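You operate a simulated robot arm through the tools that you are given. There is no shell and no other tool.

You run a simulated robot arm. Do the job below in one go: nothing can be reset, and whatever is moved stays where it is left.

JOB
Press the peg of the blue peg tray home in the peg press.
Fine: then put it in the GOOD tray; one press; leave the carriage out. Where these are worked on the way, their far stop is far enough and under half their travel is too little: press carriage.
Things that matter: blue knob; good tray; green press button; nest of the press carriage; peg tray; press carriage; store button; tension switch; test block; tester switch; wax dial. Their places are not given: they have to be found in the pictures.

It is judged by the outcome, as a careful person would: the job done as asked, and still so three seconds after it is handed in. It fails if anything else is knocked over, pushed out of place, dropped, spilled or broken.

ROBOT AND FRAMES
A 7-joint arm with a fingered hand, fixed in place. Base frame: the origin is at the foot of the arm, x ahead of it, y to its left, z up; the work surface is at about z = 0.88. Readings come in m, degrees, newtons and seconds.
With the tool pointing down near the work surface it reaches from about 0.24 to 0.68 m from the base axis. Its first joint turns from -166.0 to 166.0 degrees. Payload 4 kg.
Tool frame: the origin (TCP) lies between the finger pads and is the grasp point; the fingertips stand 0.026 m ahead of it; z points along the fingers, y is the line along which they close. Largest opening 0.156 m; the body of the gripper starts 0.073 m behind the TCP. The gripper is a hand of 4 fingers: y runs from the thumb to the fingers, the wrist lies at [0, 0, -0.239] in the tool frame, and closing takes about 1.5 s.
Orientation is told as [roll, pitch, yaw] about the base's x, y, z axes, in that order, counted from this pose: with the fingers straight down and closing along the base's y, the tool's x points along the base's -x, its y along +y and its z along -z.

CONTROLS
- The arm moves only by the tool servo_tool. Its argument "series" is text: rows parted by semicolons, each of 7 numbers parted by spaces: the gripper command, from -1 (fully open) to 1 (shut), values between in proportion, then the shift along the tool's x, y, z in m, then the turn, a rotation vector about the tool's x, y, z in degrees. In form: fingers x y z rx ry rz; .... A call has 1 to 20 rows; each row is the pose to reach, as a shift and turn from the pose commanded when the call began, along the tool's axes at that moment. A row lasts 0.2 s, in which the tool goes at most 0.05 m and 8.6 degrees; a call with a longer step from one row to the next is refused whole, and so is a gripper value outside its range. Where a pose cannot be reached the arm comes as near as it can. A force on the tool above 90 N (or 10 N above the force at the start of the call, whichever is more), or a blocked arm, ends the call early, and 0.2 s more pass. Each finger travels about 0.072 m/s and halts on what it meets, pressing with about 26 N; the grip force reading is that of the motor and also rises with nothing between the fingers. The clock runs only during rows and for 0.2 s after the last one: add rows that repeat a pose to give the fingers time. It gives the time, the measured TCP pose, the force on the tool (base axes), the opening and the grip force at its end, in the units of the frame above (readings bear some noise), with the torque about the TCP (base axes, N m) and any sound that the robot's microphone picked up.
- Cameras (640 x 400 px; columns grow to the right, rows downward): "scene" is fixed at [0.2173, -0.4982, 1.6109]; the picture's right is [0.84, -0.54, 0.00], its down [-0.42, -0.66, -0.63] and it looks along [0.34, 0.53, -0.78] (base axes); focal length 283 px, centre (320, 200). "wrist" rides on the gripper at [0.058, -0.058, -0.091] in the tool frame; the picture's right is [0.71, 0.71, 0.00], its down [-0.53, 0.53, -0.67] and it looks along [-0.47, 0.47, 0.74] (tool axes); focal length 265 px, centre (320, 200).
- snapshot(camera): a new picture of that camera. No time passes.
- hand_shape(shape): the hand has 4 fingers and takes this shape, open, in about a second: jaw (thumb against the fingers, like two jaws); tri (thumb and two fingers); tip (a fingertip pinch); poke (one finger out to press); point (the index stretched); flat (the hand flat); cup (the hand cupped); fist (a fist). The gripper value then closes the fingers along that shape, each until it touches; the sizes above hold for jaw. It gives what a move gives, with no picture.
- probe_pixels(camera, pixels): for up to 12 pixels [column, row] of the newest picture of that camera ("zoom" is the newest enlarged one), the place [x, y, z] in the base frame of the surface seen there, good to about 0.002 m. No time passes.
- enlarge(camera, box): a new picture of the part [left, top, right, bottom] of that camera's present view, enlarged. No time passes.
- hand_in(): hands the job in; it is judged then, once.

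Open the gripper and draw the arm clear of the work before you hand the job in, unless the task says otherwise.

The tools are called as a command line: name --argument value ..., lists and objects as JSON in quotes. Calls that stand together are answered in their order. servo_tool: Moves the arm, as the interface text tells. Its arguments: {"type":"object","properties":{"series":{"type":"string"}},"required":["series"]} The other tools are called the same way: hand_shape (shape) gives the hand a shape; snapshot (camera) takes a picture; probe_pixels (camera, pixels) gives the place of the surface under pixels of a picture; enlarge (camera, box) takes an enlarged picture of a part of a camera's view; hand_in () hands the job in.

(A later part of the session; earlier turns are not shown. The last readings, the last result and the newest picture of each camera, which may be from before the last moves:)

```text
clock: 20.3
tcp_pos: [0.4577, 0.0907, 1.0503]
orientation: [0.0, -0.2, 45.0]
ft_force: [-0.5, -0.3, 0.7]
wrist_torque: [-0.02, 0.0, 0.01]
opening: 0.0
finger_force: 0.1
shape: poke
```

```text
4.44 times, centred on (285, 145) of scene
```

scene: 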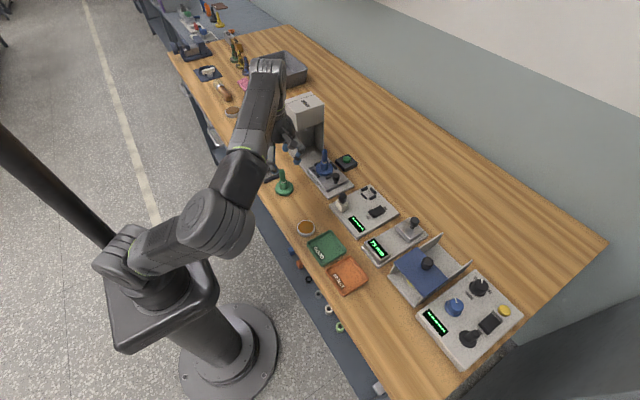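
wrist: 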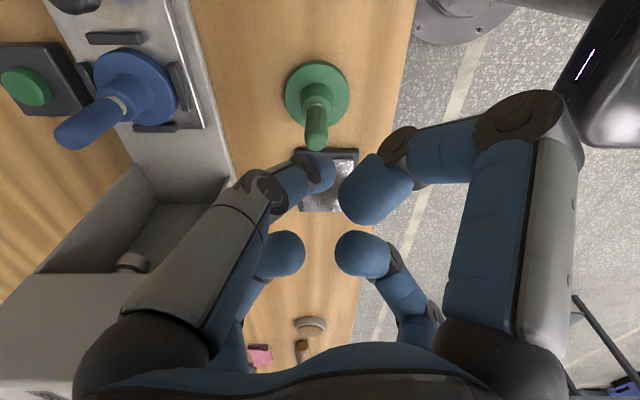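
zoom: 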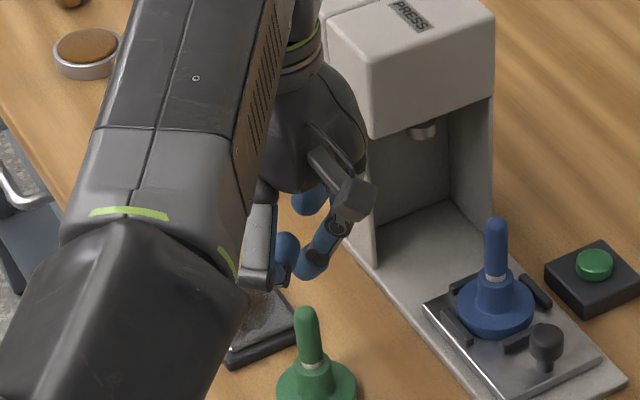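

The poke finger (at tool −y) only protrudes about 3 cm beyond the others. I'll see how the "point" shape compares.

hand_shape --shape "point"

snapshot --camera "wrist"

enlarge --camera "scene" --box '[240, 100, 330, 190]'

```text
clock: 21.2
tcp_pos: [0.4571, 0.0907, 1.0505]
orientation: [0.0, -0.1, 45.0]
ft_force: [-1.6, 0.2, -0.8]
wrist_torque: [0.01, -0.01, 0.02]
opening: 0.1503
finger_force: 0.1
shape: point
```

```text
taken
```

wrist: 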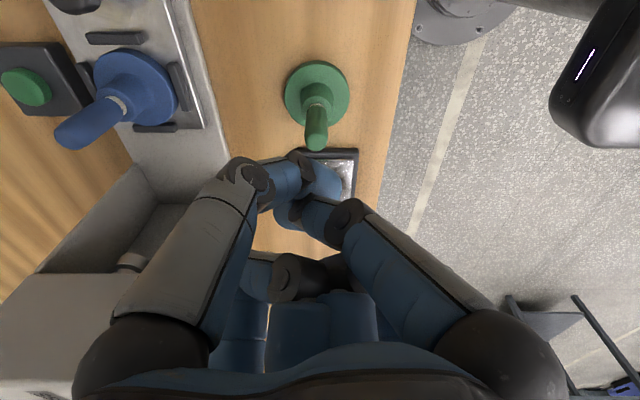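

```text
4.44 times, centred on (285, 145) of scene
```

zoom: 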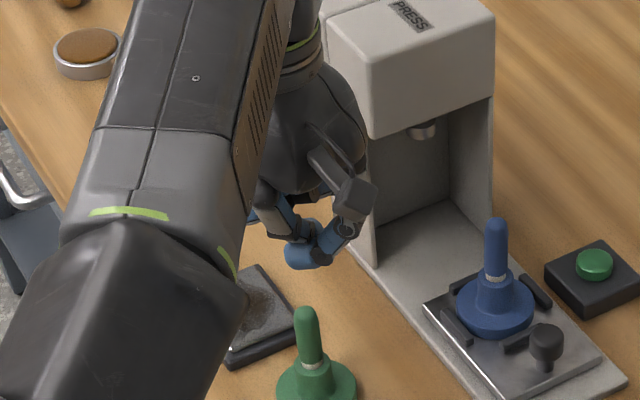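

The "point" shape is less useful; I'll work the carriage by grasping its knob with the jaw hand tilted back (palm toward −y), so I return to jaw and measure the knob from the scene camera.

hand_shape --shape "jaw"

enlarge --camera "scene" --box '[310, 150, 360, 200]'

```text
clock: 22.1
tcp_pos: [0.4575, 0.0908, 1.0487]
orientation: [0.0, -0.1, 45.1]
ft_force: [-0.9, -1.0, -0.3]
wrist_torque: [0.0, 0.02, 0.0]
opening: 0.1557
finger_force: 0.0
shape: jaw
```

```text
8.00 times, centred on (335, 175) of scene
```

zoom: 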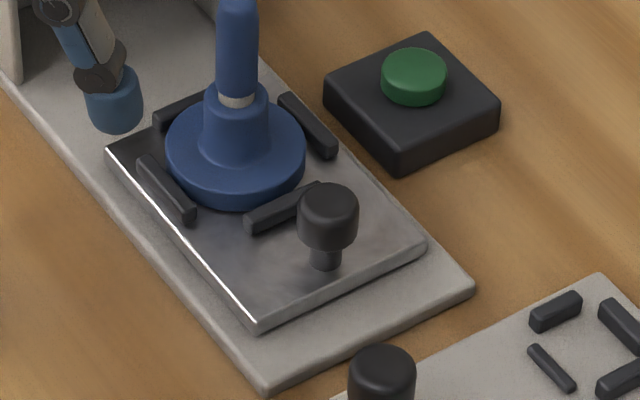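

probe_pixels --camera "zoom" --pixels '[[328, 202], [328, 190], [328, 215], [303, 205], [353, 205], [326, 235], [325, 262], [414, 65], [385, 75], [443, 75], [414, 52], [414, 85]]'

probe_pixels --camera "zoom" --pixels '[[260, 325], [425, 245], [258, 312], [107, 152], [270, 385], [472, 285], [235, 100], [238, 5], [170, 160], [303, 160], [235, 205], [232, 75]]'

```text
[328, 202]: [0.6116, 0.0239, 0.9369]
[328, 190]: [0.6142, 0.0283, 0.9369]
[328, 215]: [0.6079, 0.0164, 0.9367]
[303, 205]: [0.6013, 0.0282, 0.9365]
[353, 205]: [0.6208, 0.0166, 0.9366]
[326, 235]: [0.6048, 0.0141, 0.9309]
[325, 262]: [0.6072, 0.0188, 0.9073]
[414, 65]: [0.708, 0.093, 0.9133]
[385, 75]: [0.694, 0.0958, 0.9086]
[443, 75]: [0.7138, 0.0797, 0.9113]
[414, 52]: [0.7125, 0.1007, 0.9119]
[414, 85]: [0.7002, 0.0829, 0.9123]
```

```text
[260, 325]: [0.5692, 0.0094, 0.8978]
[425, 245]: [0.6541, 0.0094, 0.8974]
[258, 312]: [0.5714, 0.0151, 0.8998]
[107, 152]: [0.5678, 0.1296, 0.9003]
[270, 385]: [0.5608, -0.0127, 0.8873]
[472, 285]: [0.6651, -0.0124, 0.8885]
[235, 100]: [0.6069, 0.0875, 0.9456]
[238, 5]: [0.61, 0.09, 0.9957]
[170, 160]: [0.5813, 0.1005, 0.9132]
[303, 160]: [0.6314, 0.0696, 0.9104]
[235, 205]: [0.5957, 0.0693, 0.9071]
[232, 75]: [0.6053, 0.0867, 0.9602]
```

Knob top centre is (0.6113, 0.0225, 0.937), and the button centre is about (0.7055, 0.090, 0.9125). I'll move to a pre-grasp pose behind the knob, tilting 30° about base x with palm toward −y, fingers at 0.047 opening.

servo_tool --series "0.4 -0.0045 -0.0318 0.006 -3.5 -3.5 0; 0.4 -0.009 -0.0636 0.012 -7 -7 0; 0.4 -0.0136 -0.0954 0.018 -10.6 -10.6 0; 0.4 -0.018 -0.127 0.024 -14.1 -14.1 0; 0.4 -0.0226 -0.159 0.031 -17.7 -17.7 0; 0.4 -0.0271 -0.1907 0.0367 -21.2 -21.2 0; 0.4 -0.0271 -0.1907 0.0367 -21.2 -21.2 0; 0.4 -0.0271 -0.1907 0.0367 -21.2 -21.2 0"

snapshot --camera "wrist"

snapshot --camera "scene"

```text
clock: 23.9
tcp_pos: [0.6126, -0.0232, 1.0133]
orientation: [22.2, -20.8, 41.0]
ft_force: [0.3, -0.3, -0.2]
wrist_torque: [0.02, 0.02, -0.01]
opening: 0.0474
finger_force: 0.2
shape: jaw
```

```text
taken
```

wrist: 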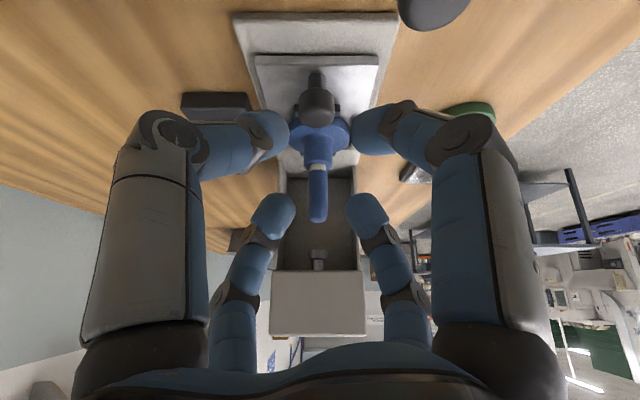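

```text
taken
```

scene: 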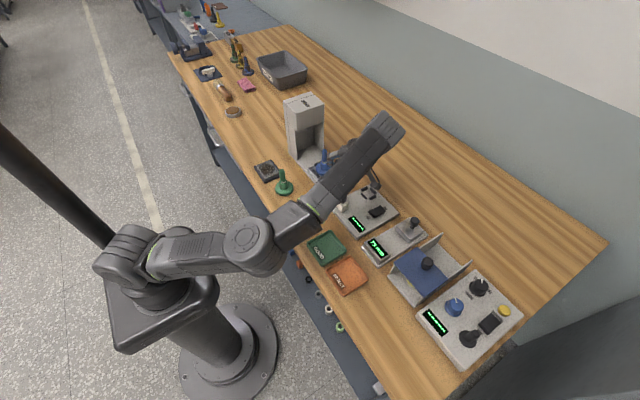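

The knob at (317,105) lies on the hand's axis. I'll advance along the tool axis 0.08 m so the fingers enclose the knob, watching force.

servo_tool --series "0.4 0.001 0 0.02 0 0 0; 0.4 0.002 0 0.04 0 0 0; 0.4 0.002 0 0.055 0 0 0; 0.4 0.002 0 0.068 0 0 0; 0.4 0.002 0 0.076 0 0 0; 0.4 0.002 0 0.079 0 0 0; 0.4 0.002 0 0.079 0 0 0"

snapshot --camera "wrist"

enlarge --camera "scene" --box '[290, 120, 390, 220]'

```text
clock: 25.5
tcp_pos: [0.6105, 0.0141, 0.9441]
orientation: [22.2, -20.8, 40.8]
ft_force: [0.6, 0.3, -1.5]
wrist_torque: [0.03, 0.03, -0.04]
opening: 0.0476
finger_force: 0.1
shape: jaw
```

```text
taken
```

wrist: 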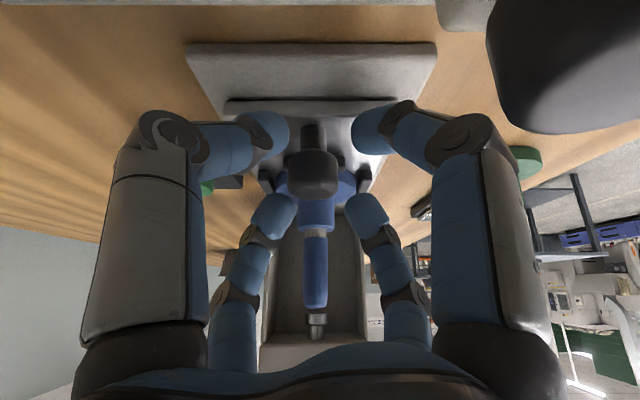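

```text
4.00 times, centred on (340, 170) of scene
```

zoom: 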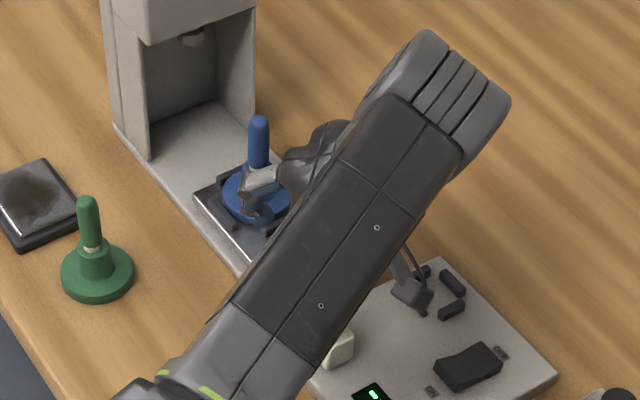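

The four fingers surround the knob (312,170). I'll close on it.

servo_tool --series "0.6 0 0 0 0 0 0; 0.8 0 0 0 0 0 0; 1 0 0 0 0 0 0; 1 0 0 0 0 0 0; 1 0 0 0 0 0 0"

snapshot --camera "wrist"

```text
clock: 26.7
tcp_pos: [0.6117, 0.0135, 0.9413]
orientation: [22.3, -20.7, 40.9]
ft_force: [1.7, 2.9, -7.9]
wrist_torque: [-0.29, -0.06, 0.02]
opening: 0.0251
finger_force: 26.0
shape: jaw
```

```text
taken
```

wrist: 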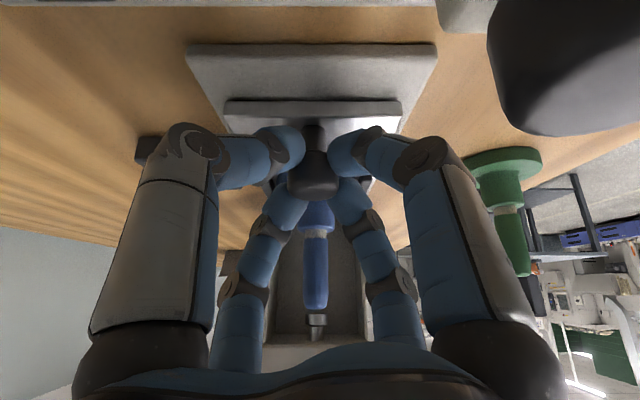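

The knob is held (opening 0.025). I'll push the carriage along +y slowly, 0.1 m first, watching force and sounds.

servo_tool --series "1 -0.0031 0.0031 0.0025 0 0 0; 1 -0.0061 0.0061 0.005 0 0 0; 1 -0.0122 0.0122 0.01 0 0 0; 1 -0.0184 0.0184 0.015 0 0 0; 1 -0.0245 0.0245 0.02 0 0 0; 1 -0.0306 0.0306 0.025 0 0 0; 1 -0.0367 0.0367 0.03 0 0 0; 1 -0.0428 0.0428 0.035 0 0 0; 1 -0.049 0.049 0.04 0 0 0; 1 -0.0551 0.0551 0.045 0 0 0; 1 -0.0612 0.0612 0.05 0 0 0; 1 -0.0612 0.0612 0.05 0 0 0"

snapshot --camera "wrist"

enlarge --camera "scene" --box '[290, 100, 390, 200]'

```text
clock: 29.3
tcp_pos: [0.611, 0.1141, 0.9433]
orientation: [22.3, -20.9, 40.8]
ft_force: [7.8, -0.1, -10.9]
wrist_torque: [-0.35, -0.18, -0.08]
opening: 0.0249
finger_force: 25.9
shape: jaw
```

```text
taken
```

wrist: 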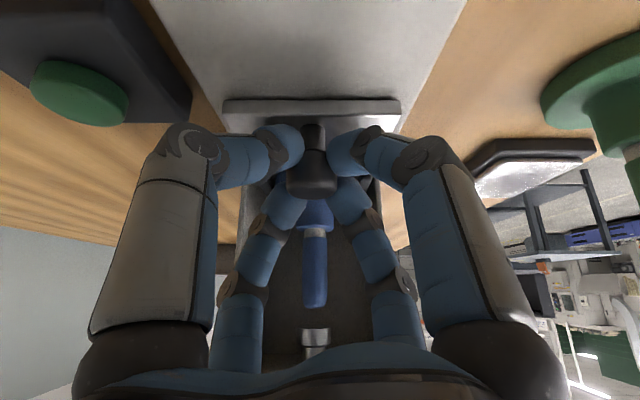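

```text
4.00 times, centred on (340, 150) of scene
```

zoom: 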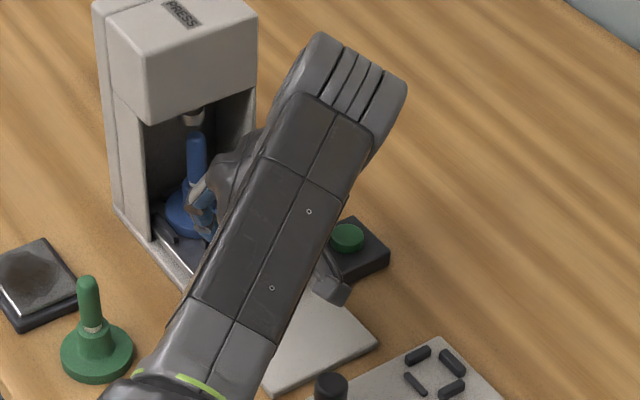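

The carriage moved 0.1 m smoothly and the tray stands upright under the ram. I'll continue in small steps to find the far stop.

servo_tool --series "1 -0.0024 0.0024 0.002 0 0 0; 1 -0.0049 0.0049 0.004 0 0 0; 1 -0.0049 0.0049 0.004 0 0 0"

```text
clock: 30.1
tcp_pos: [0.6114, 0.1223, 0.9436]
orientation: [22.2, -20.8, 40.8]
ft_force: [8.0, 2.5, -10.9]
wrist_torque: [-0.31, -0.24, -0.07]
opening: 0.025
finger_force: 25.9
shape: jaw
```

Still moving freely (y = 0.122, no resistance). I'll push a few more millimetres.

servo_tool --series "1 -0.0012 0.0012 0.001 0 0 0; 1 -0.0024 0.0024 0.002 0 0 0; 1 -0.0024 0.0024 0.002 0 0 0"

```text
clock: 30.9
tcp_pos: [0.6108, 0.1238, 0.9434]
orientation: [22.2, -20.7, 40.9]
ft_force: [2.2, -6.3, -9.2]
wrist_torque: [-0.5, -0.05, -0.1]
opening: 0.0247
finger_force: 26.4
shape: jaw
```

Resistance appears (Fy −6 N, y stalled at 0.124), suggesting the far stop after ≈0.11 m. I'll press slightly more to confirm.

servo_tool --series "1 -0.0012 0.0012 0.001 0 0 0; 1 -0.0018 0.0018 0.0015 0 0 0; 1 -0.0018 0.0018 0.0015 0 0 0"

snapshot --camera "wrist"

enlarge --camera "scene" --box '[290, 100, 370, 180]'

```text
clock: 31.7
tcp_pos: [0.611, 0.1255, 0.9433]
orientation: [22.2, -20.6, 40.9]
ft_force: [-5.1, -27.2, -3.8]
wrist_torque: [-0.86, 0.1, -0.23]
opening: 0.0251
finger_force: 25.8
shape: jaw
```

```text
taken
```

wrist: 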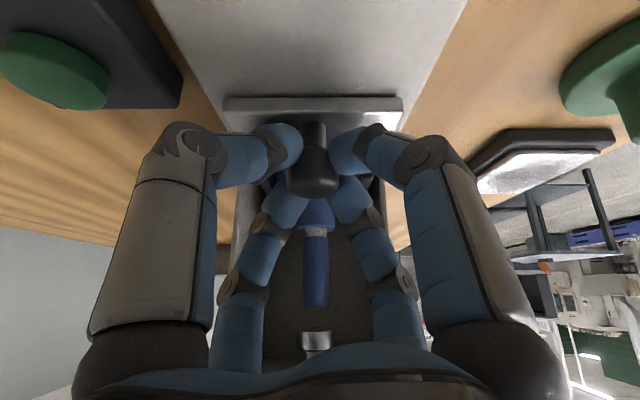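

```text
5.00 times, centred on (330, 140) of scene
```

zoom: 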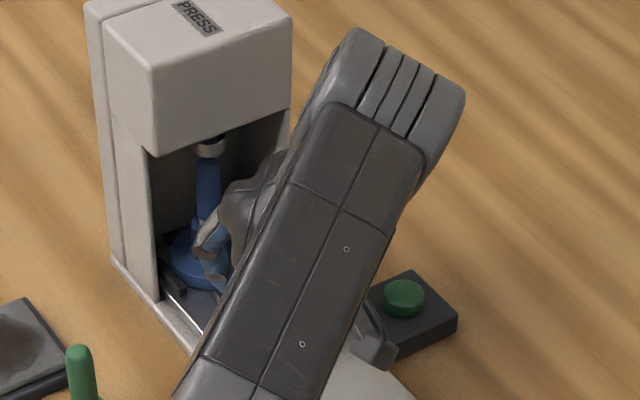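

At the stop (27 N resistance), tray under the ram. I'll open the fingers and retract along the tool axis.

servo_tool --series "0.8 0 0 0 0 0 0; 0.6 0 0 0 0 0 0; 0.4 0 0 0 0 0 0; 0.4 0 0 0 0 0 0; 0.4 0 0 -0.01 0 0 0; 0.4 0 0 -0.03 0 0 0; 0.4 0 0 -0.055 0 0 0; 0.4 0 0 -0.08 0 0 0; 0.4 0 0 -0.08 0 0 0"

snapshot --camera "wrist"

snapshot --camera "scene"

```text
clock: 33.7
tcp_pos: [0.611, 0.0877, 1.0135]
orientation: [22.2, -20.7, 40.9]
ft_force: [-0.9, 0.0, -0.3]
wrist_torque: [-0.01, 0.02, -0.02]
opening: 0.0467
finger_force: 0.1
shape: jaw
```

```text
taken
```

wrist: 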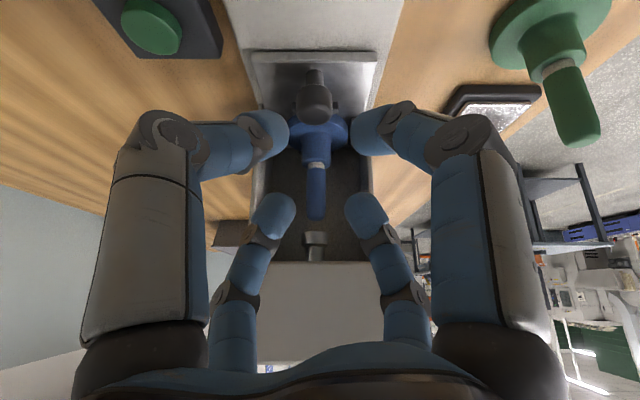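

```text
taken
```

scene: 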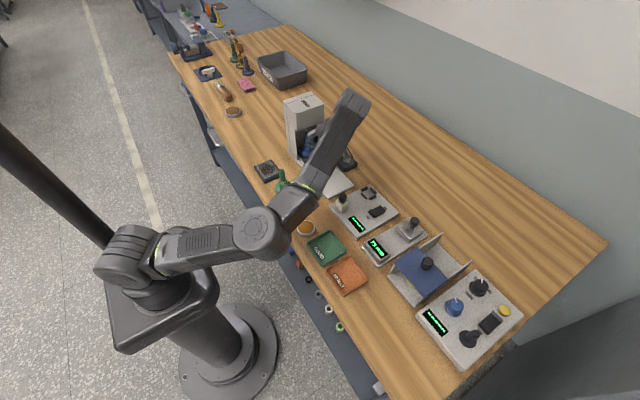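

The carriage stays in with the tray under the ram. Next I re-tilt the hand to lean back toward the robot and move above the green button (target TCP ≈ (0.696, 0.085, 1.0)).

servo_tool --series "0.4 -0.0106 -0.0133 0.002 5.5 -0.9 0; 0.4 -0.0213 -0.0266 0.004 11.1 -1.7 0; 0.4 -0.0319 -0.0398 0.006 16.6 -2.6 0; 0.4 -0.0426 -0.0531 0.008 22.2 -3.4 0; 0.4 -0.0532 -0.0664 0.0102 27.7 -4.3 0; 0.4 -0.0532 -0.0664 0.0102 27.7 -4.3 0; 0.4 -0.0532 -0.0664 0.0102 27.7 -4.3 0"

hand_shape --shape "poke"

snapshot --camera "wrist"

snapshot --camera "scene"

```text
clock: 35.3
tcp_pos: [0.6951, 0.0857, 1.0002]
orientation: [-5.3, -25.1, 40.2]
ft_force: [0.2, -0.9, -0.3]
wrist_torque: [0.02, 0.0, 0.0]
opening: 0.0467
finger_force: 0.0
shape: jaw
```

```text
clock: 36.2
tcp_pos: [0.6944, 0.0876, 0.9997]
orientation: [-5.3, -25.0, 40.1]
ft_force: [-0.1, 0.1, 0.1]
wrist_torque: [0.03, -0.03, 0.03]
opening: 0.0
finger_force: 0.1
shape: poke
```

```text
taken
```

wrist: 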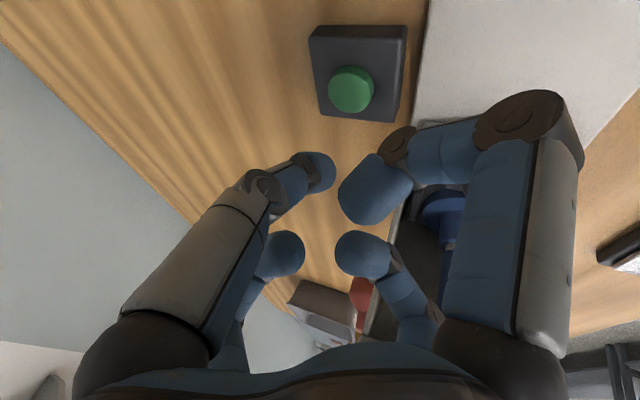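

```text
taken
```

scene: 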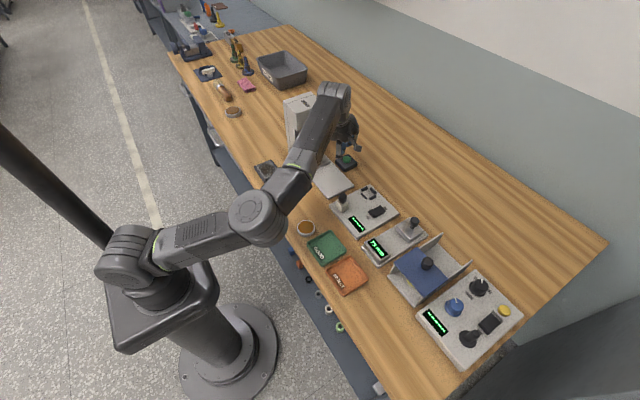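

The button shows at (351,90) and the poke fingertip at (320,172) in the wrist picture. I'll probe both for their places.

probe_pixels --camera "wrist" --pixels '[[351, 78], [351, 70], [335, 85], [368, 85], [351, 95], [318, 175], [325, 165], [330, 175], [322, 158], [310, 160], [328, 188], [350, 120]]'

enlarge --camera "wrist" --box '[280, 20, 420, 220]'

enlarge --camera "scene" --box '[310, 100, 390, 180]'

```text
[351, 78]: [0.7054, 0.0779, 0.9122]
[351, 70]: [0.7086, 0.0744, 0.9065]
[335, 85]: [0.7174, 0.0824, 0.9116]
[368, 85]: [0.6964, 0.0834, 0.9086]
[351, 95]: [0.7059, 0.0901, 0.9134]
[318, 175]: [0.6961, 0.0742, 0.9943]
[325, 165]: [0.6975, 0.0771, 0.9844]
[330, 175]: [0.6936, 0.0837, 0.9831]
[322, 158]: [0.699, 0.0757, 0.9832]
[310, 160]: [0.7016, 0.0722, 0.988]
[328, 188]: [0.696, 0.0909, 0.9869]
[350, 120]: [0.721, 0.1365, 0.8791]
```

```text
2.00 times, centred on (350, 120) of wrist
```

zoom: 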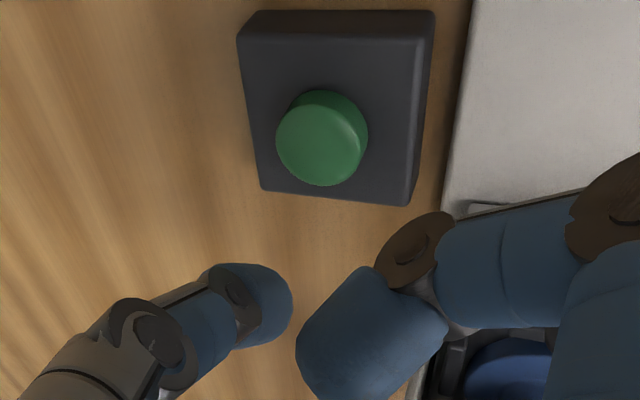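

```text
5.00 times, centred on (350, 140) of scene
```

zoom: 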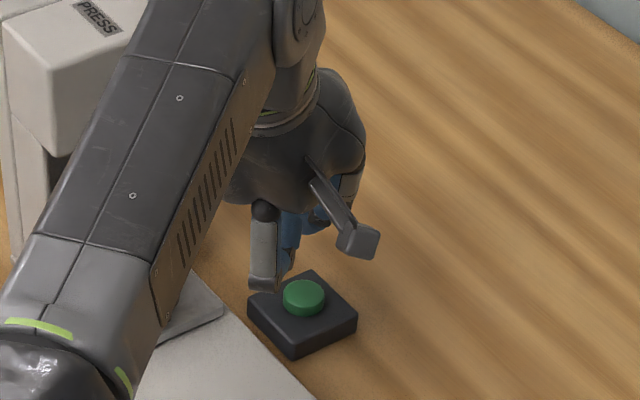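

Tip is around (0.698, 0.084, ~0.98) while the button centre is (0.706, 0.089, 0.913). I'll shift (+0.008, +0.005) and lower 0.05 m, then look again.

servo_tool --series "-1 0.003 0.001 0.014 0 0 0; -1 0.007 0.002 0.028 0 0 0; -1 0.0105 0.003 0.04 0 0 0; -1 0.0127 0.0032 0.0491 0 0 0; -1 0.0127 0.0032 0.0491 0 0 0"

snapshot --camera "wrist"

enlarge --camera "wrist" --box '[260, 60, 420, 220]'

enlarge --camera "scene" --box '[310, 110, 390, 190]'

```text
clock: 37.4
tcp_pos: [0.7033, 0.0905, 0.9509]
orientation: [-5.3, -25.0, 40.3]
ft_force: [0.2, -0.7, 0.8]
wrist_torque: [0.02, 0.0, 0.0]
opening: 0.0003
finger_force: 0.1
shape: poke
```

```text
taken
```

wrist: 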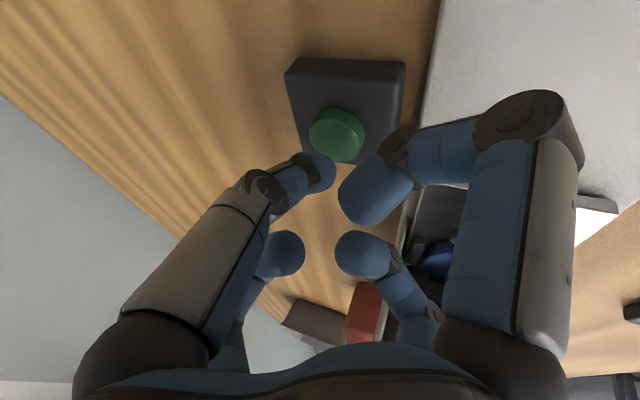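

```text
2.50 times, centred on (340, 140) of wrist
```

zoom: 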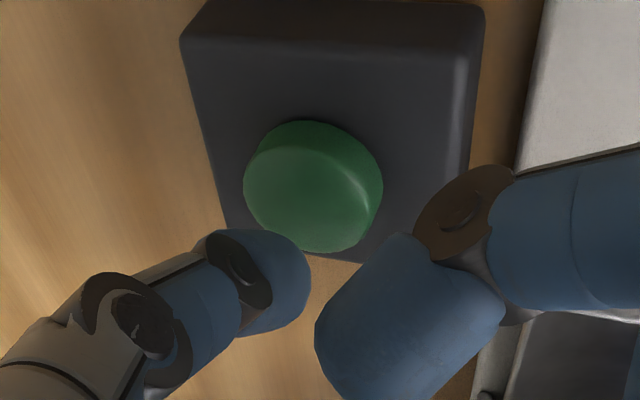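

```text
5.00 times, centred on (350, 150) of scene
```

zoom: 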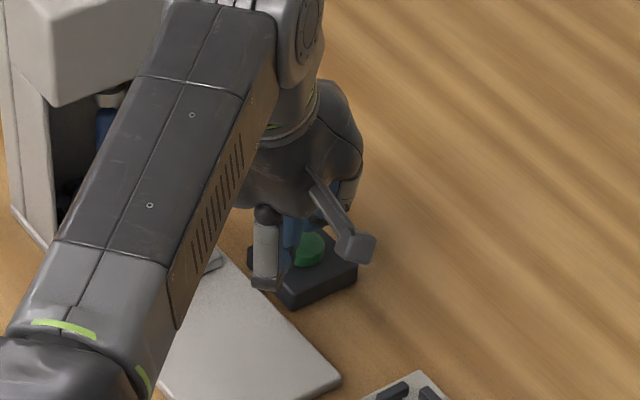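

I'll probe the fingertip and button again at this height to judge the remaining offset.

probe_pixels --camera "wrist" --pixels '[[337, 118], [337, 135], [318, 130], [357, 135], [330, 150], [325, 165], [330, 175], [322, 158], [312, 160], [328, 186], [334, 170], [345, 150]]'

```text
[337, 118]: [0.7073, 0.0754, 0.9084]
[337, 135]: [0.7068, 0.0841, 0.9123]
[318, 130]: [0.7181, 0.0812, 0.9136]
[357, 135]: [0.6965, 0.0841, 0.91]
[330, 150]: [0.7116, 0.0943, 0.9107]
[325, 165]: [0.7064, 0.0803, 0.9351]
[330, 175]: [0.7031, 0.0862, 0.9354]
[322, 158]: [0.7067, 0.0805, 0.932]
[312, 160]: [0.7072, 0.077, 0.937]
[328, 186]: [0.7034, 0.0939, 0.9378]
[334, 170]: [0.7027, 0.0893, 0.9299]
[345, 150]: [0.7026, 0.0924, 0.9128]
```

The fingertip (≈(0.705, 0.087, 0.928)) is right over the button. I'll lower 12 mm vertically to just about touch.

servo_tool --series "-1 0.0017 0.0003 0.0036 0 0 0; -1 0.0034 0.0007 0.0072 0 0 0; -1 0.0051 0.001 0.0108 0 0 0"

enlarge --camera "wrist" --box '[260, 60, 420, 220]'

```text
clock: 38.2
tcp_pos: [0.7033, 0.0904, 0.9374]
orientation: [-5.3, -25.0, 40.2]
ft_force: [0.8, -0.7, 2.2]
wrist_torque: [0.0, 0.03, 0.05]
opening: 0.0
finger_force: 0.1
shape: poke
```

```text
2.50 times, centred on (340, 140) of wrist
```

zoom: 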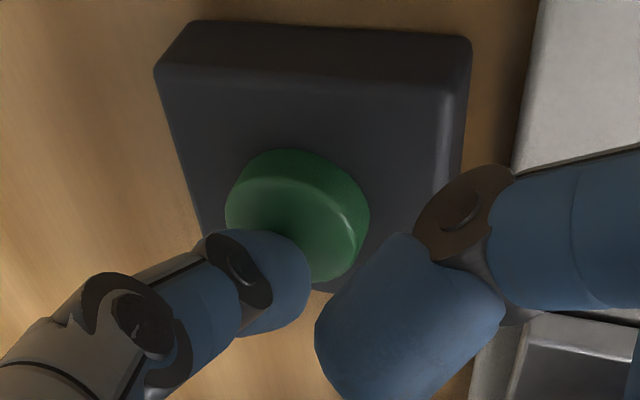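

The tip is at the button top (slight force). I'll press down 4 mm and listen.

servo_tool --series "-1 0.0008 0.0002 0.0018 0 0 0; -1 0.0017 0.0003 0.0036 0 0 0"

```text
clock: 38.8
tcp_pos: [0.7031, 0.0898, 0.935]
orientation: [-5.3, -25.1, 40.3]
ft_force: [-1.6, -0.4, 7.8]
wrist_torque: [0.03, -0.04, 0.0]
opening: 0.0
finger_force: 0.1
shape: poke
heard: click
```

A click was heard: the button has been pressed once. I'll lift off straight up and watch the press.

servo_tool --series "-1 -0.0042 -0.0008 -0.009 0 0 0; -1 -0.0105 -0.0021 -0.0226 0 0 0; -1 -0.0169 -0.0034 -0.0361 0 0 0; -1 -0.0211 -0.0042 -0.0452 0 0 0; -1 -0.0211 -0.0042 -0.0452 0 0 0"

snapshot --camera "scene"

enlarge --camera "scene" --box '[280, 90, 360, 170]'

```text
clock: 40.0
tcp_pos: [0.7031, 0.0914, 0.9836]
orientation: [-5.3, -24.9, 40.3]
ft_force: [-0.2, 0.3, 0.2]
wrist_torque: [-0.01, 0.01, 0.04]
opening: 0.0003
finger_force: 0.0
shape: poke
```

```text
taken
```

scene: 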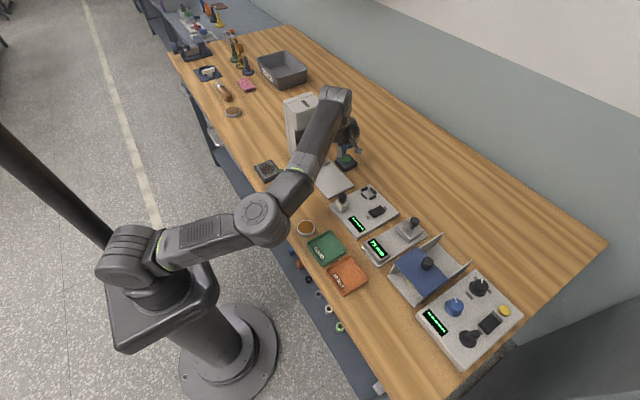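

```text
5.00 times, centred on (320, 130) of scene
```

zoom: 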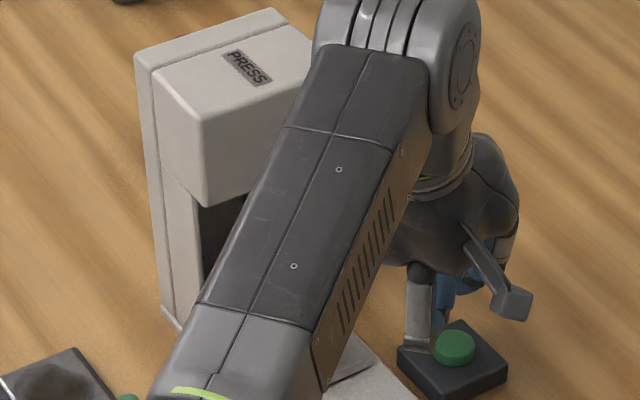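

The arm blocks the scene camera's view of the press. I'll go back to the tilted pose in front of the press (TCP ≈ (0.611, 0.06, 1.02)) and look with the wrist camera.

servo_tool --series "-1 0.0111 0.0049 -0.0123 -4.6 0.7 0; -1 0.0222 0.0097 -0.0246 -9.2 1.4 0; -1 0.0333 0.0146 -0.0369 -13.9 2.2 0; -1 0.0444 0.0194 -0.0491 -18.5 2.9 0; -1 0.0555 0.0243 -0.0614 -23.1 3.6 0; -1 0.0666 0.0291 -0.0737 -27.7 4.3 0; -1 0.0666 0.0291 -0.0737 -27.7 4.3 0; -1 0.0666 0.0291 -0.0737 -27.7 4.3 0"

snapshot --camera "wrist"

enlarge --camera "scene" --box '[280, 90, 360, 170]'

```text
clock: 41.8
tcp_pos: [0.6103, 0.0593, 1.0201]
orientation: [22.2, -20.8, 41.0]
ft_force: [-0.1, 0.2, -0.2]
wrist_torque: [0.02, -0.02, 0.0]
opening: 0.0
finger_force: 0.0
shape: poke
```

```text
taken
```

wrist: 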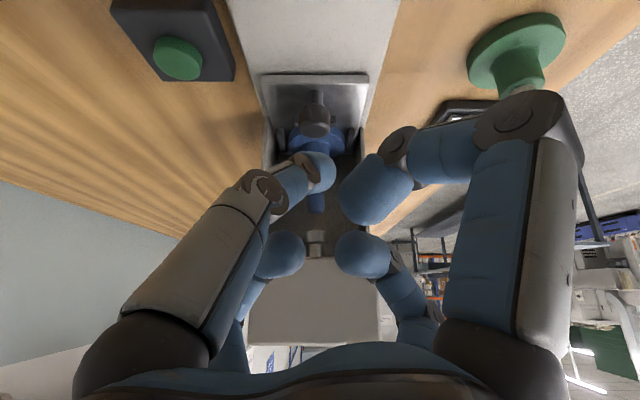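

```text
5.00 times, centred on (320, 130) of scene
```

zoom: 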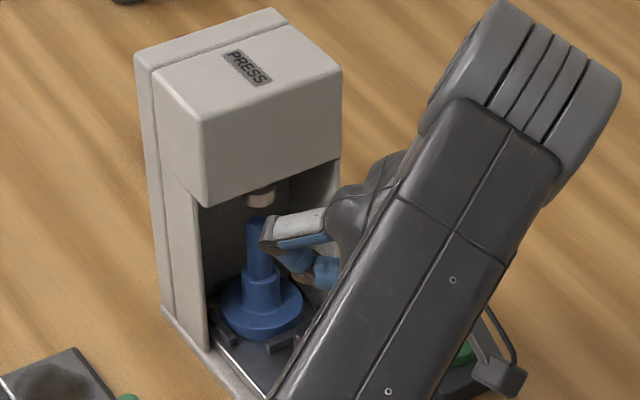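

The silver shank is gone: the peg is home and the ram is back up. Now I go back to jaw shape and locate the knob.

hand_shape --shape "jaw"

servo_tool --series "0.4 0 0 0 0 0 0; 0.4 0 0 0 0 0 0; 0.4 0 0 0 0 0 0; 0.4 0 0 0 0 0 0; 0.4 0 0 0 0 0 0"

snapshot --camera "wrist"

enlarge --camera "wrist" --box '[240, 60, 400, 220]'

```text
clock: 42.7
tcp_pos: [0.6103, 0.0609, 1.0193]
orientation: [22.2, -20.7, 40.9]
ft_force: [-0.7, -0.2, 0.0]
wrist_torque: [0.02, 0.0, 0.01]
opening: 0.1559
finger_force: 0.1
shape: jaw
```

```text
clock: 43.9
tcp_pos: [0.6104, 0.0596, 1.0198]
orientation: [22.2, -20.8, 41.0]
ft_force: [0.2, 0.2, -0.8]
wrist_torque: [0.07, -0.01, 0.01]
opening: 0.0473
finger_force: 0.0
shape: jaw
```

```text
taken
```

wrist: 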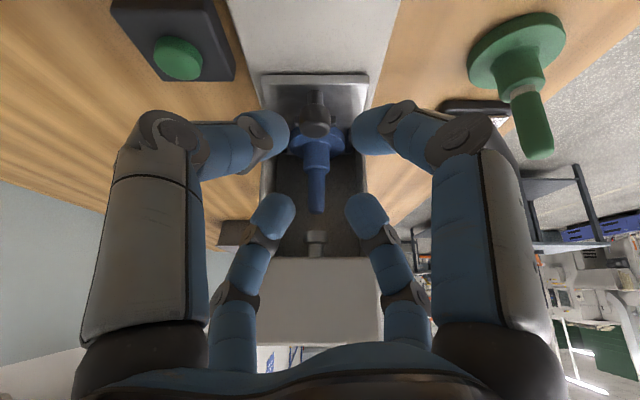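

```text
2.50 times, centred on (320, 140) of wrist
```

zoom: 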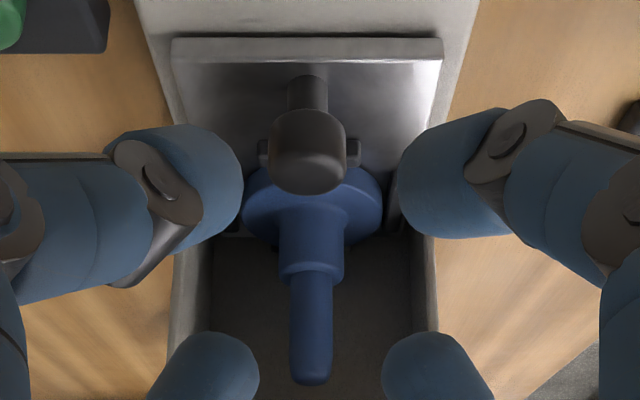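

probe_pixels --camera "zoom" --pixels '[[308, 150], [308, 172], [285, 160], [332, 160], [308, 120], [308, 90], [305, 50], [312, 370], [310, 268], [310, 200], [265, 200], [365, 200]]'

```text
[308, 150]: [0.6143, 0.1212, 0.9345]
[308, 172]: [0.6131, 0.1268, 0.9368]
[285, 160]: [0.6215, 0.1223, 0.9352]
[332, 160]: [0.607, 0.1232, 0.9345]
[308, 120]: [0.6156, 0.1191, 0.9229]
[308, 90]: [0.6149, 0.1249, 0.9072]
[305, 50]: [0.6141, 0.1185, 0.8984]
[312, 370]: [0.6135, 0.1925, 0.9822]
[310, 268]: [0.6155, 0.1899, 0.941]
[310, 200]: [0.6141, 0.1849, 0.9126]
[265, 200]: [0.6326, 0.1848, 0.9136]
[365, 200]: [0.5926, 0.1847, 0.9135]
```

Knob centre is now about (0.612, 0.1315), peg top at 0.982 (13 mm lower than before). I'll align and advance along the tool axis to enclose the knob as before.

servo_tool --series "0.4 -0.0127 0.0112 0.0184 0 0 0; 0.4 -0.0127 0.0112 0.04 0 0 0; 0.4 -0.0127 0.0112 0.06 0 0 0; 0.4 -0.0127 0.0112 0.078 0 0 0; 0.4 -0.0127 0.0112 0.09 0 0 0; 0.4 -0.0127 0.0112 0.0975 0 0 0; 0.4 -0.0127 0.0112 0.0975 0 0 0"

snapshot --camera "wrist"

```text
clock: 45.5
tcp_pos: [0.613, 0.1249, 0.9444]
orientation: [22.2, -20.8, 40.9]
ft_force: [-0.6, 0.4, 0.1]
wrist_torque: [-0.01, 0.01, -0.01]
opening: 0.047
finger_force: 0.0
shape: jaw
```

```text
taken
```

wrist: 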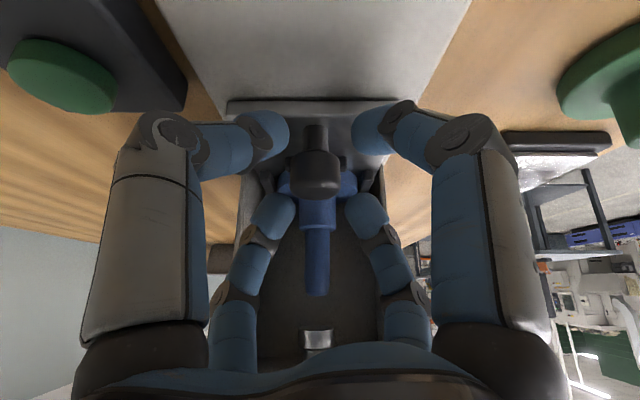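

Same picture as the first grasp, with the knob between the four fingers at (315,172). I'll close on it.

servo_tool --series "0.6 0 0 0 0 0 0; 0.8 0 0 0 0 0 0; 1 0 0 0 0 0 0; 1 0 0 0 0 0 0; 1 0 0 0 0 0 0"

snapshot --camera "wrist"

```text
clock: 46.7
tcp_pos: [0.6127, 0.1234, 0.9437]
orientation: [22.2, -20.6, 40.9]
ft_force: [1.3, 1.2, -6.7]
wrist_torque: [-0.32, -0.04, 0.03]
opening: 0.0242
finger_force: 26.1
shape: jaw
```

```text
taken
```

wrist: 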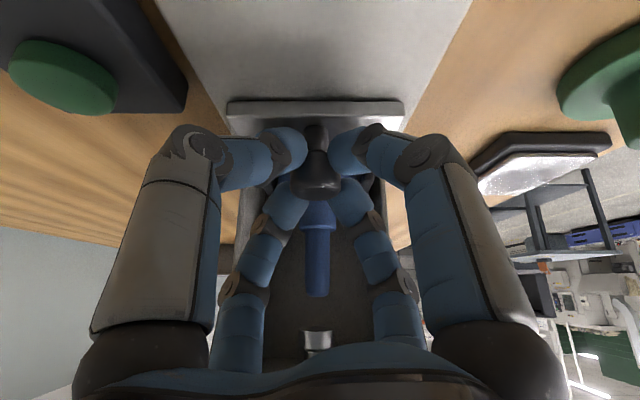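

The knob is gripped. I'll pull the carriage back along −y by 0.105 m slowly.

servo_tool --series "1 0.0031 -0.0031 -0.0025 0 0 0; 1 0.0061 -0.0061 -0.005 0 0 0; 1 0.0122 -0.0122 -0.01 0 0 0; 1 0.0184 -0.0184 -0.015 0 0 0; 1 0.0245 -0.0245 -0.02 0 0 0; 1 0.0306 -0.0306 -0.025 0 0 0; 1 0.0367 -0.0367 -0.03 0 0 0; 1 0.0428 -0.0428 -0.035 0 0 0; 1 0.049 -0.049 -0.04 0 0 0; 1 0.0551 -0.0551 -0.045 0 0 0; 1 0.0612 -0.0612 -0.05 0 0 0; 1 0.0643 -0.0643 -0.0525 0 0 0; 1 0.0643 -0.0643 -0.0525 0 0 0"

snapshot --camera "wrist"

enlarge --camera "scene" --box '[280, 110, 380, 210]'

```text
clock: 49.5
tcp_pos: [0.6122, 0.0171, 0.9427]
orientation: [22.2, -20.8, 40.9]
ft_force: [1.7, -3.0, -4.6]
wrist_torque: [-0.37, -0.02, -0.03]
opening: 0.0238
finger_force: 25.5
shape: jaw
```

```text
taken
```

wrist: 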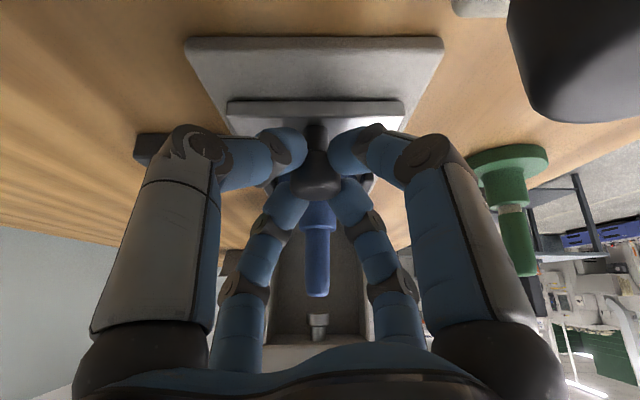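

```text
4.00 times, centred on (330, 160) of scene
```

zoom: 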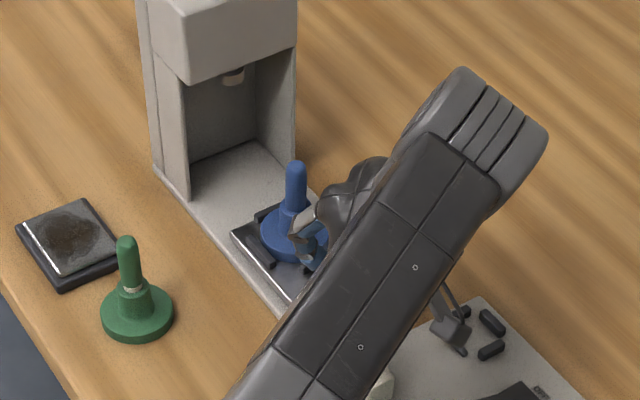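

Nearly at the out stop (original TCP y was 0.0135–0.014). I'll pull the last few millimetres to the stop.

servo_tool --series "1 0.0012 -0.0012 -0.001 0 0 0; 1 0.0024 -0.0024 -0.002 0 0 0; 1 0.0024 -0.0024 -0.002 0 0 0"

```text
clock: 50.3
tcp_pos: [0.6116, 0.014, 0.9426]
orientation: [22.2, -20.8, 41.0]
ft_force: [4.5, 0.0, -3.6]
wrist_torque: [-0.31, -0.06, -0.04]
opening: 0.0244
finger_force: 26.2
shape: jaw
```

servo_tool --series "1 0.0009 -0.0009 -0.00075 0 0 0; 1 0.0018 -0.0018 -0.0015 0 0 0; 1 0.0018 -0.0018 -0.0015 0 0 0"

```text
clock: 51.1
tcp_pos: [0.6133, 0.0124, 0.9429]
orientation: [22.3, -20.8, 41.0]
ft_force: [4.5, 13.0, -10.9]
wrist_torque: [-0.16, -0.13, 0.02]
opening: 0.0239
finger_force: 25.4
shape: jaw
```

The out stop is reached (Fy +13 N). I'll open the fingers and retract along the tool axis.

servo_tool --series "0.8 0 0 0 0 0 0; 0.6 0 0 0 0 0 0; 0.4 0 0 0 0 0 0; 0.4 0 0 0 0 0 0; 0.4 0 0 -0.01 0 0 0; 0.4 0 0 -0.03 0 0 0; 0.4 0 0 -0.055 0 0 0; 0.4 0 0 -0.075 0 0 0; 0.4 0 0 -0.075 0 0 0"

snapshot --camera "wrist"

enlarge --camera "scene" --box '[280, 110, 380, 210]'

```text
clock: 53.1
tcp_pos: [0.6127, -0.0263, 1.009]
orientation: [22.1, -20.8, 40.9]
ft_force: [-0.5, 0.4, 0.0]
wrist_torque: [0.01, -0.02, 0.01]
opening: 0.0465
finger_force: 0.2
shape: jaw
```

```text
taken
```

wrist: 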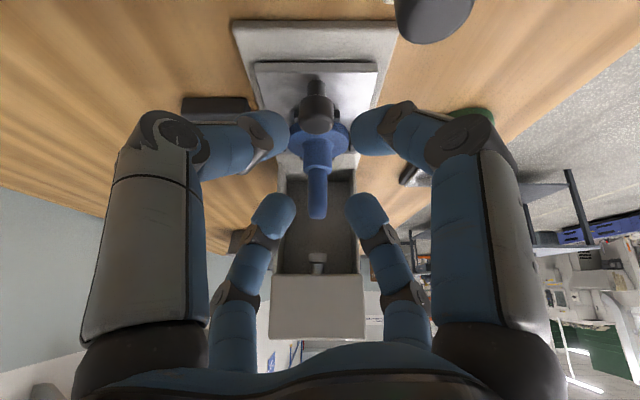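

```text
4.00 times, centred on (330, 160) of scene
```

zoom: 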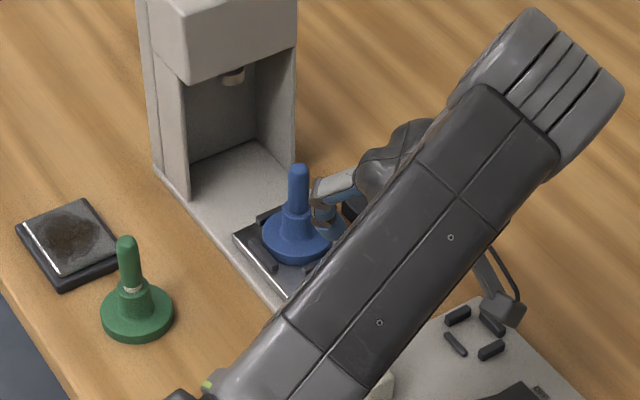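

Carriage is out and the finished tray is in the nest. I'll bring the hand upright again and move to the −x side at height, (0.50, 0.02, 1.05).

servo_tool --series "0.2 0.0074 0.0245 -0.0025 4.2 4.2 0; 0.2 0.0148 0.049 -0.005 8.5 8.5 0; 0.2 0.0221 0.0735 -0.0074 12.7 12.7 0; 0 0.0295 0.098 -0.0098 17 17 0; 0 0.0369 0.1225 -0.0123 21.2 21.2 0; 0 0.0369 0.1225 -0.0123 21.2 21.2 0; 0 0.0369 0.1225 -0.0123 21.2 21.2 0"

enlarge --camera "scene" --box '[300, 140, 360, 200]'

snapshot --camera "wrist"

```text
clock: 54.7
tcp_pos: [0.4995, 0.0199, 1.0488]
orientation: [-0.1, -0.1, 45.0]
ft_force: [0.2, 0.3, -0.5]
wrist_torque: [-0.01, 0.06, 0.03]
opening: 0.0776
finger_force: 0.0
shape: jaw
```

```text
6.67 times, centred on (330, 170) of scene
```

zoom: 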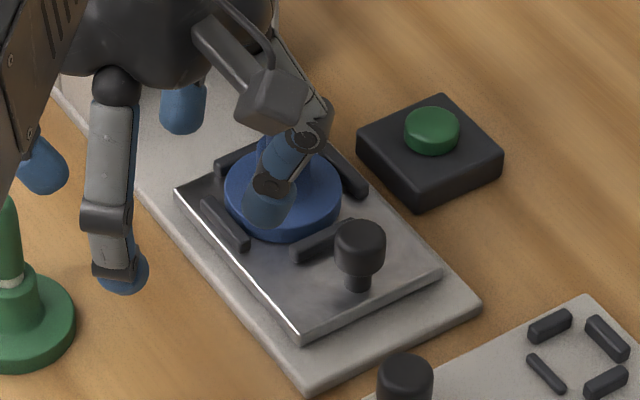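

```text
taken
```

wrist: 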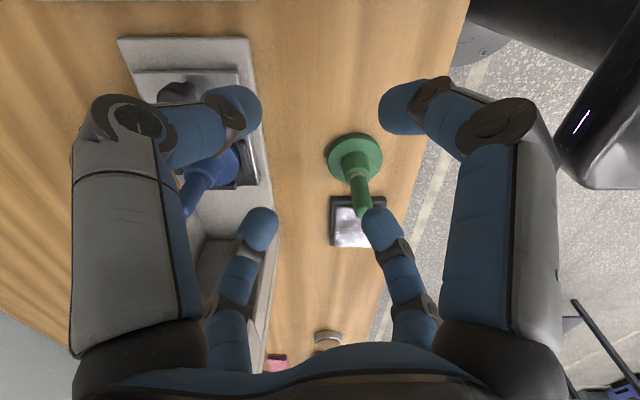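

Carriage is fully out and the tray sits within the bars. I'll probe the tray's disc in this zoom for its centre.

probe_pixels --camera "zoom" --pixels '[[229, 188], [338, 195], [285, 226], [246, 168], [325, 218], [245, 215], [360, 238], [300, 330], [440, 272]]'

```text
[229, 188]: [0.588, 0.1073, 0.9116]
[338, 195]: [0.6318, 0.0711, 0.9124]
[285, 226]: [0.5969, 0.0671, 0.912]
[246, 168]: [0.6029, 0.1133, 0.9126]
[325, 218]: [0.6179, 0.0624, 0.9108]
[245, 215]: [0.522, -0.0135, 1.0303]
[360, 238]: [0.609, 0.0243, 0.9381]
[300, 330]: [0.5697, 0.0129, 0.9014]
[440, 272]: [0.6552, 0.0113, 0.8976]
```

Tray centre ≈ (0.611, 0.0895). I'll go to the same y first at (0.50, 0.09), then move +x over the tray at TCP z≈1.012 so the peg passes between the two leading fingers.

servo_tool --series "0 -0.025 0.0246 0.004 0 0 0; 0 -0.0499 0.0492 0.009 0 0 0; 0 -0.0697 0.0294 0.016 0 0 0; 0 -0.0895 0.0096 0.023 0 0 0; 0 -0.1093 -0.0102 0.03 0 0 0; 0 -0.1291 -0.03 0.037 0 0 0; 0 -0.1291 -0.03 0.037 0 0 0; 0 -0.1291 -0.03 0.037 0 0 0"

snapshot --camera "wrist"

enlarge --camera "wrist" --box '[230, 40, 410, 200]'

```text
clock: 56.5
tcp_pos: [0.6122, 0.0892, 1.0109]
orientation: [0.0, -0.1, 45.1]
ft_force: [0.8, 0.0, -0.1]
wrist_torque: [-0.04, -0.02, -0.01]
opening: 0.0778
finger_force: 0.1
shape: jaw
```

```text
taken
```

wrist: 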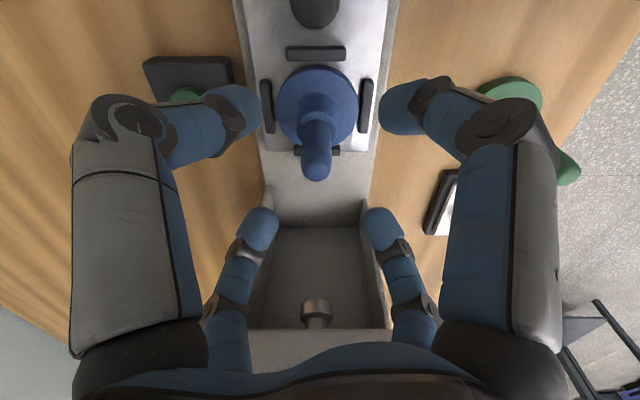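

```text
2.50 times, centred on (320, 120) of wrist
```

zoom: 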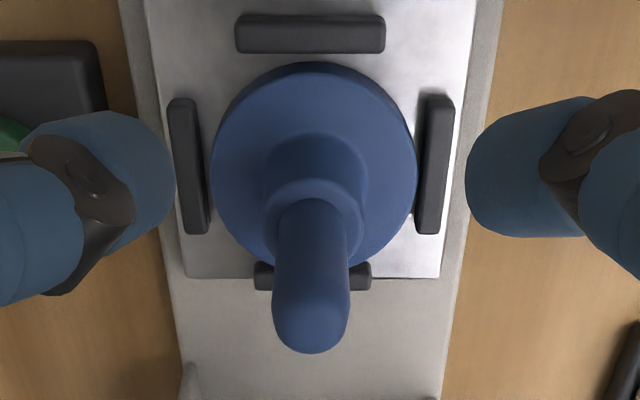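

probe_pixels --camera "zoom" --pixels '[[216, 168], [411, 168], [313, 75], [268, 215], [360, 215], [278, 305], [345, 305], [310, 340], [310, 300], [314, 130]]'

```text
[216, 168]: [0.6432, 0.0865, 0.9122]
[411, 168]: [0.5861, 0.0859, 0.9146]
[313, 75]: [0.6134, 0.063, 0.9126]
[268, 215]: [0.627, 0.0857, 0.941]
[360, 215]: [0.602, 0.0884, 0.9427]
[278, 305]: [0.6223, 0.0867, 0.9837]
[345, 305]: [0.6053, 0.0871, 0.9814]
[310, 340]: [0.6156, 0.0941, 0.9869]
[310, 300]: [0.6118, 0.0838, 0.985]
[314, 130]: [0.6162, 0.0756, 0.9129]
```

Hub centre is about 2 mm further in +x than the TCP. I'll correct and descend to TCP z≈0.944 around the hub.

servo_tool --series "0 -0.0018 -0.0011 0.01 0 0 0; 0 -0.0018 -0.0011 0.025 0 0 0; 0 -0.0018 -0.0011 0.042 0 0 0; 0 -0.0018 -0.0011 0.057 0 0 0; 0 -0.0018 -0.0011 0.067 0 0 0; 0 -0.0018 -0.0011 0.067 0 0 0"

snapshot --camera "wrist"

```text
clock: 57.9
tcp_pos: [0.6148, 0.0897, 0.9459]
orientation: [-0.1, -0.1, 45.0]
ft_force: [-0.2, -0.3, 0.6]
wrist_torque: [0.01, 0.0, 0.0]
opening: 0.0777
finger_force: 0.0
shape: jaw
```

```text
taken
```

wrist: 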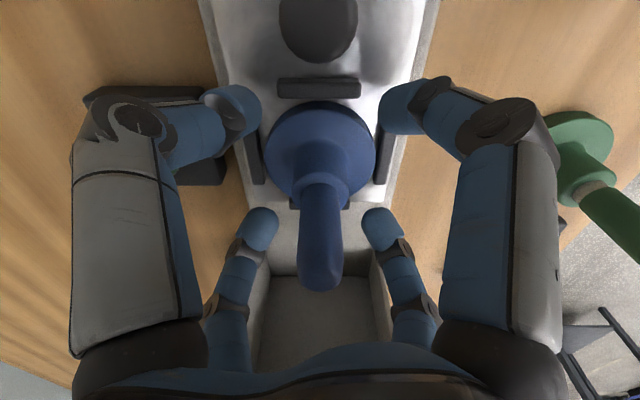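

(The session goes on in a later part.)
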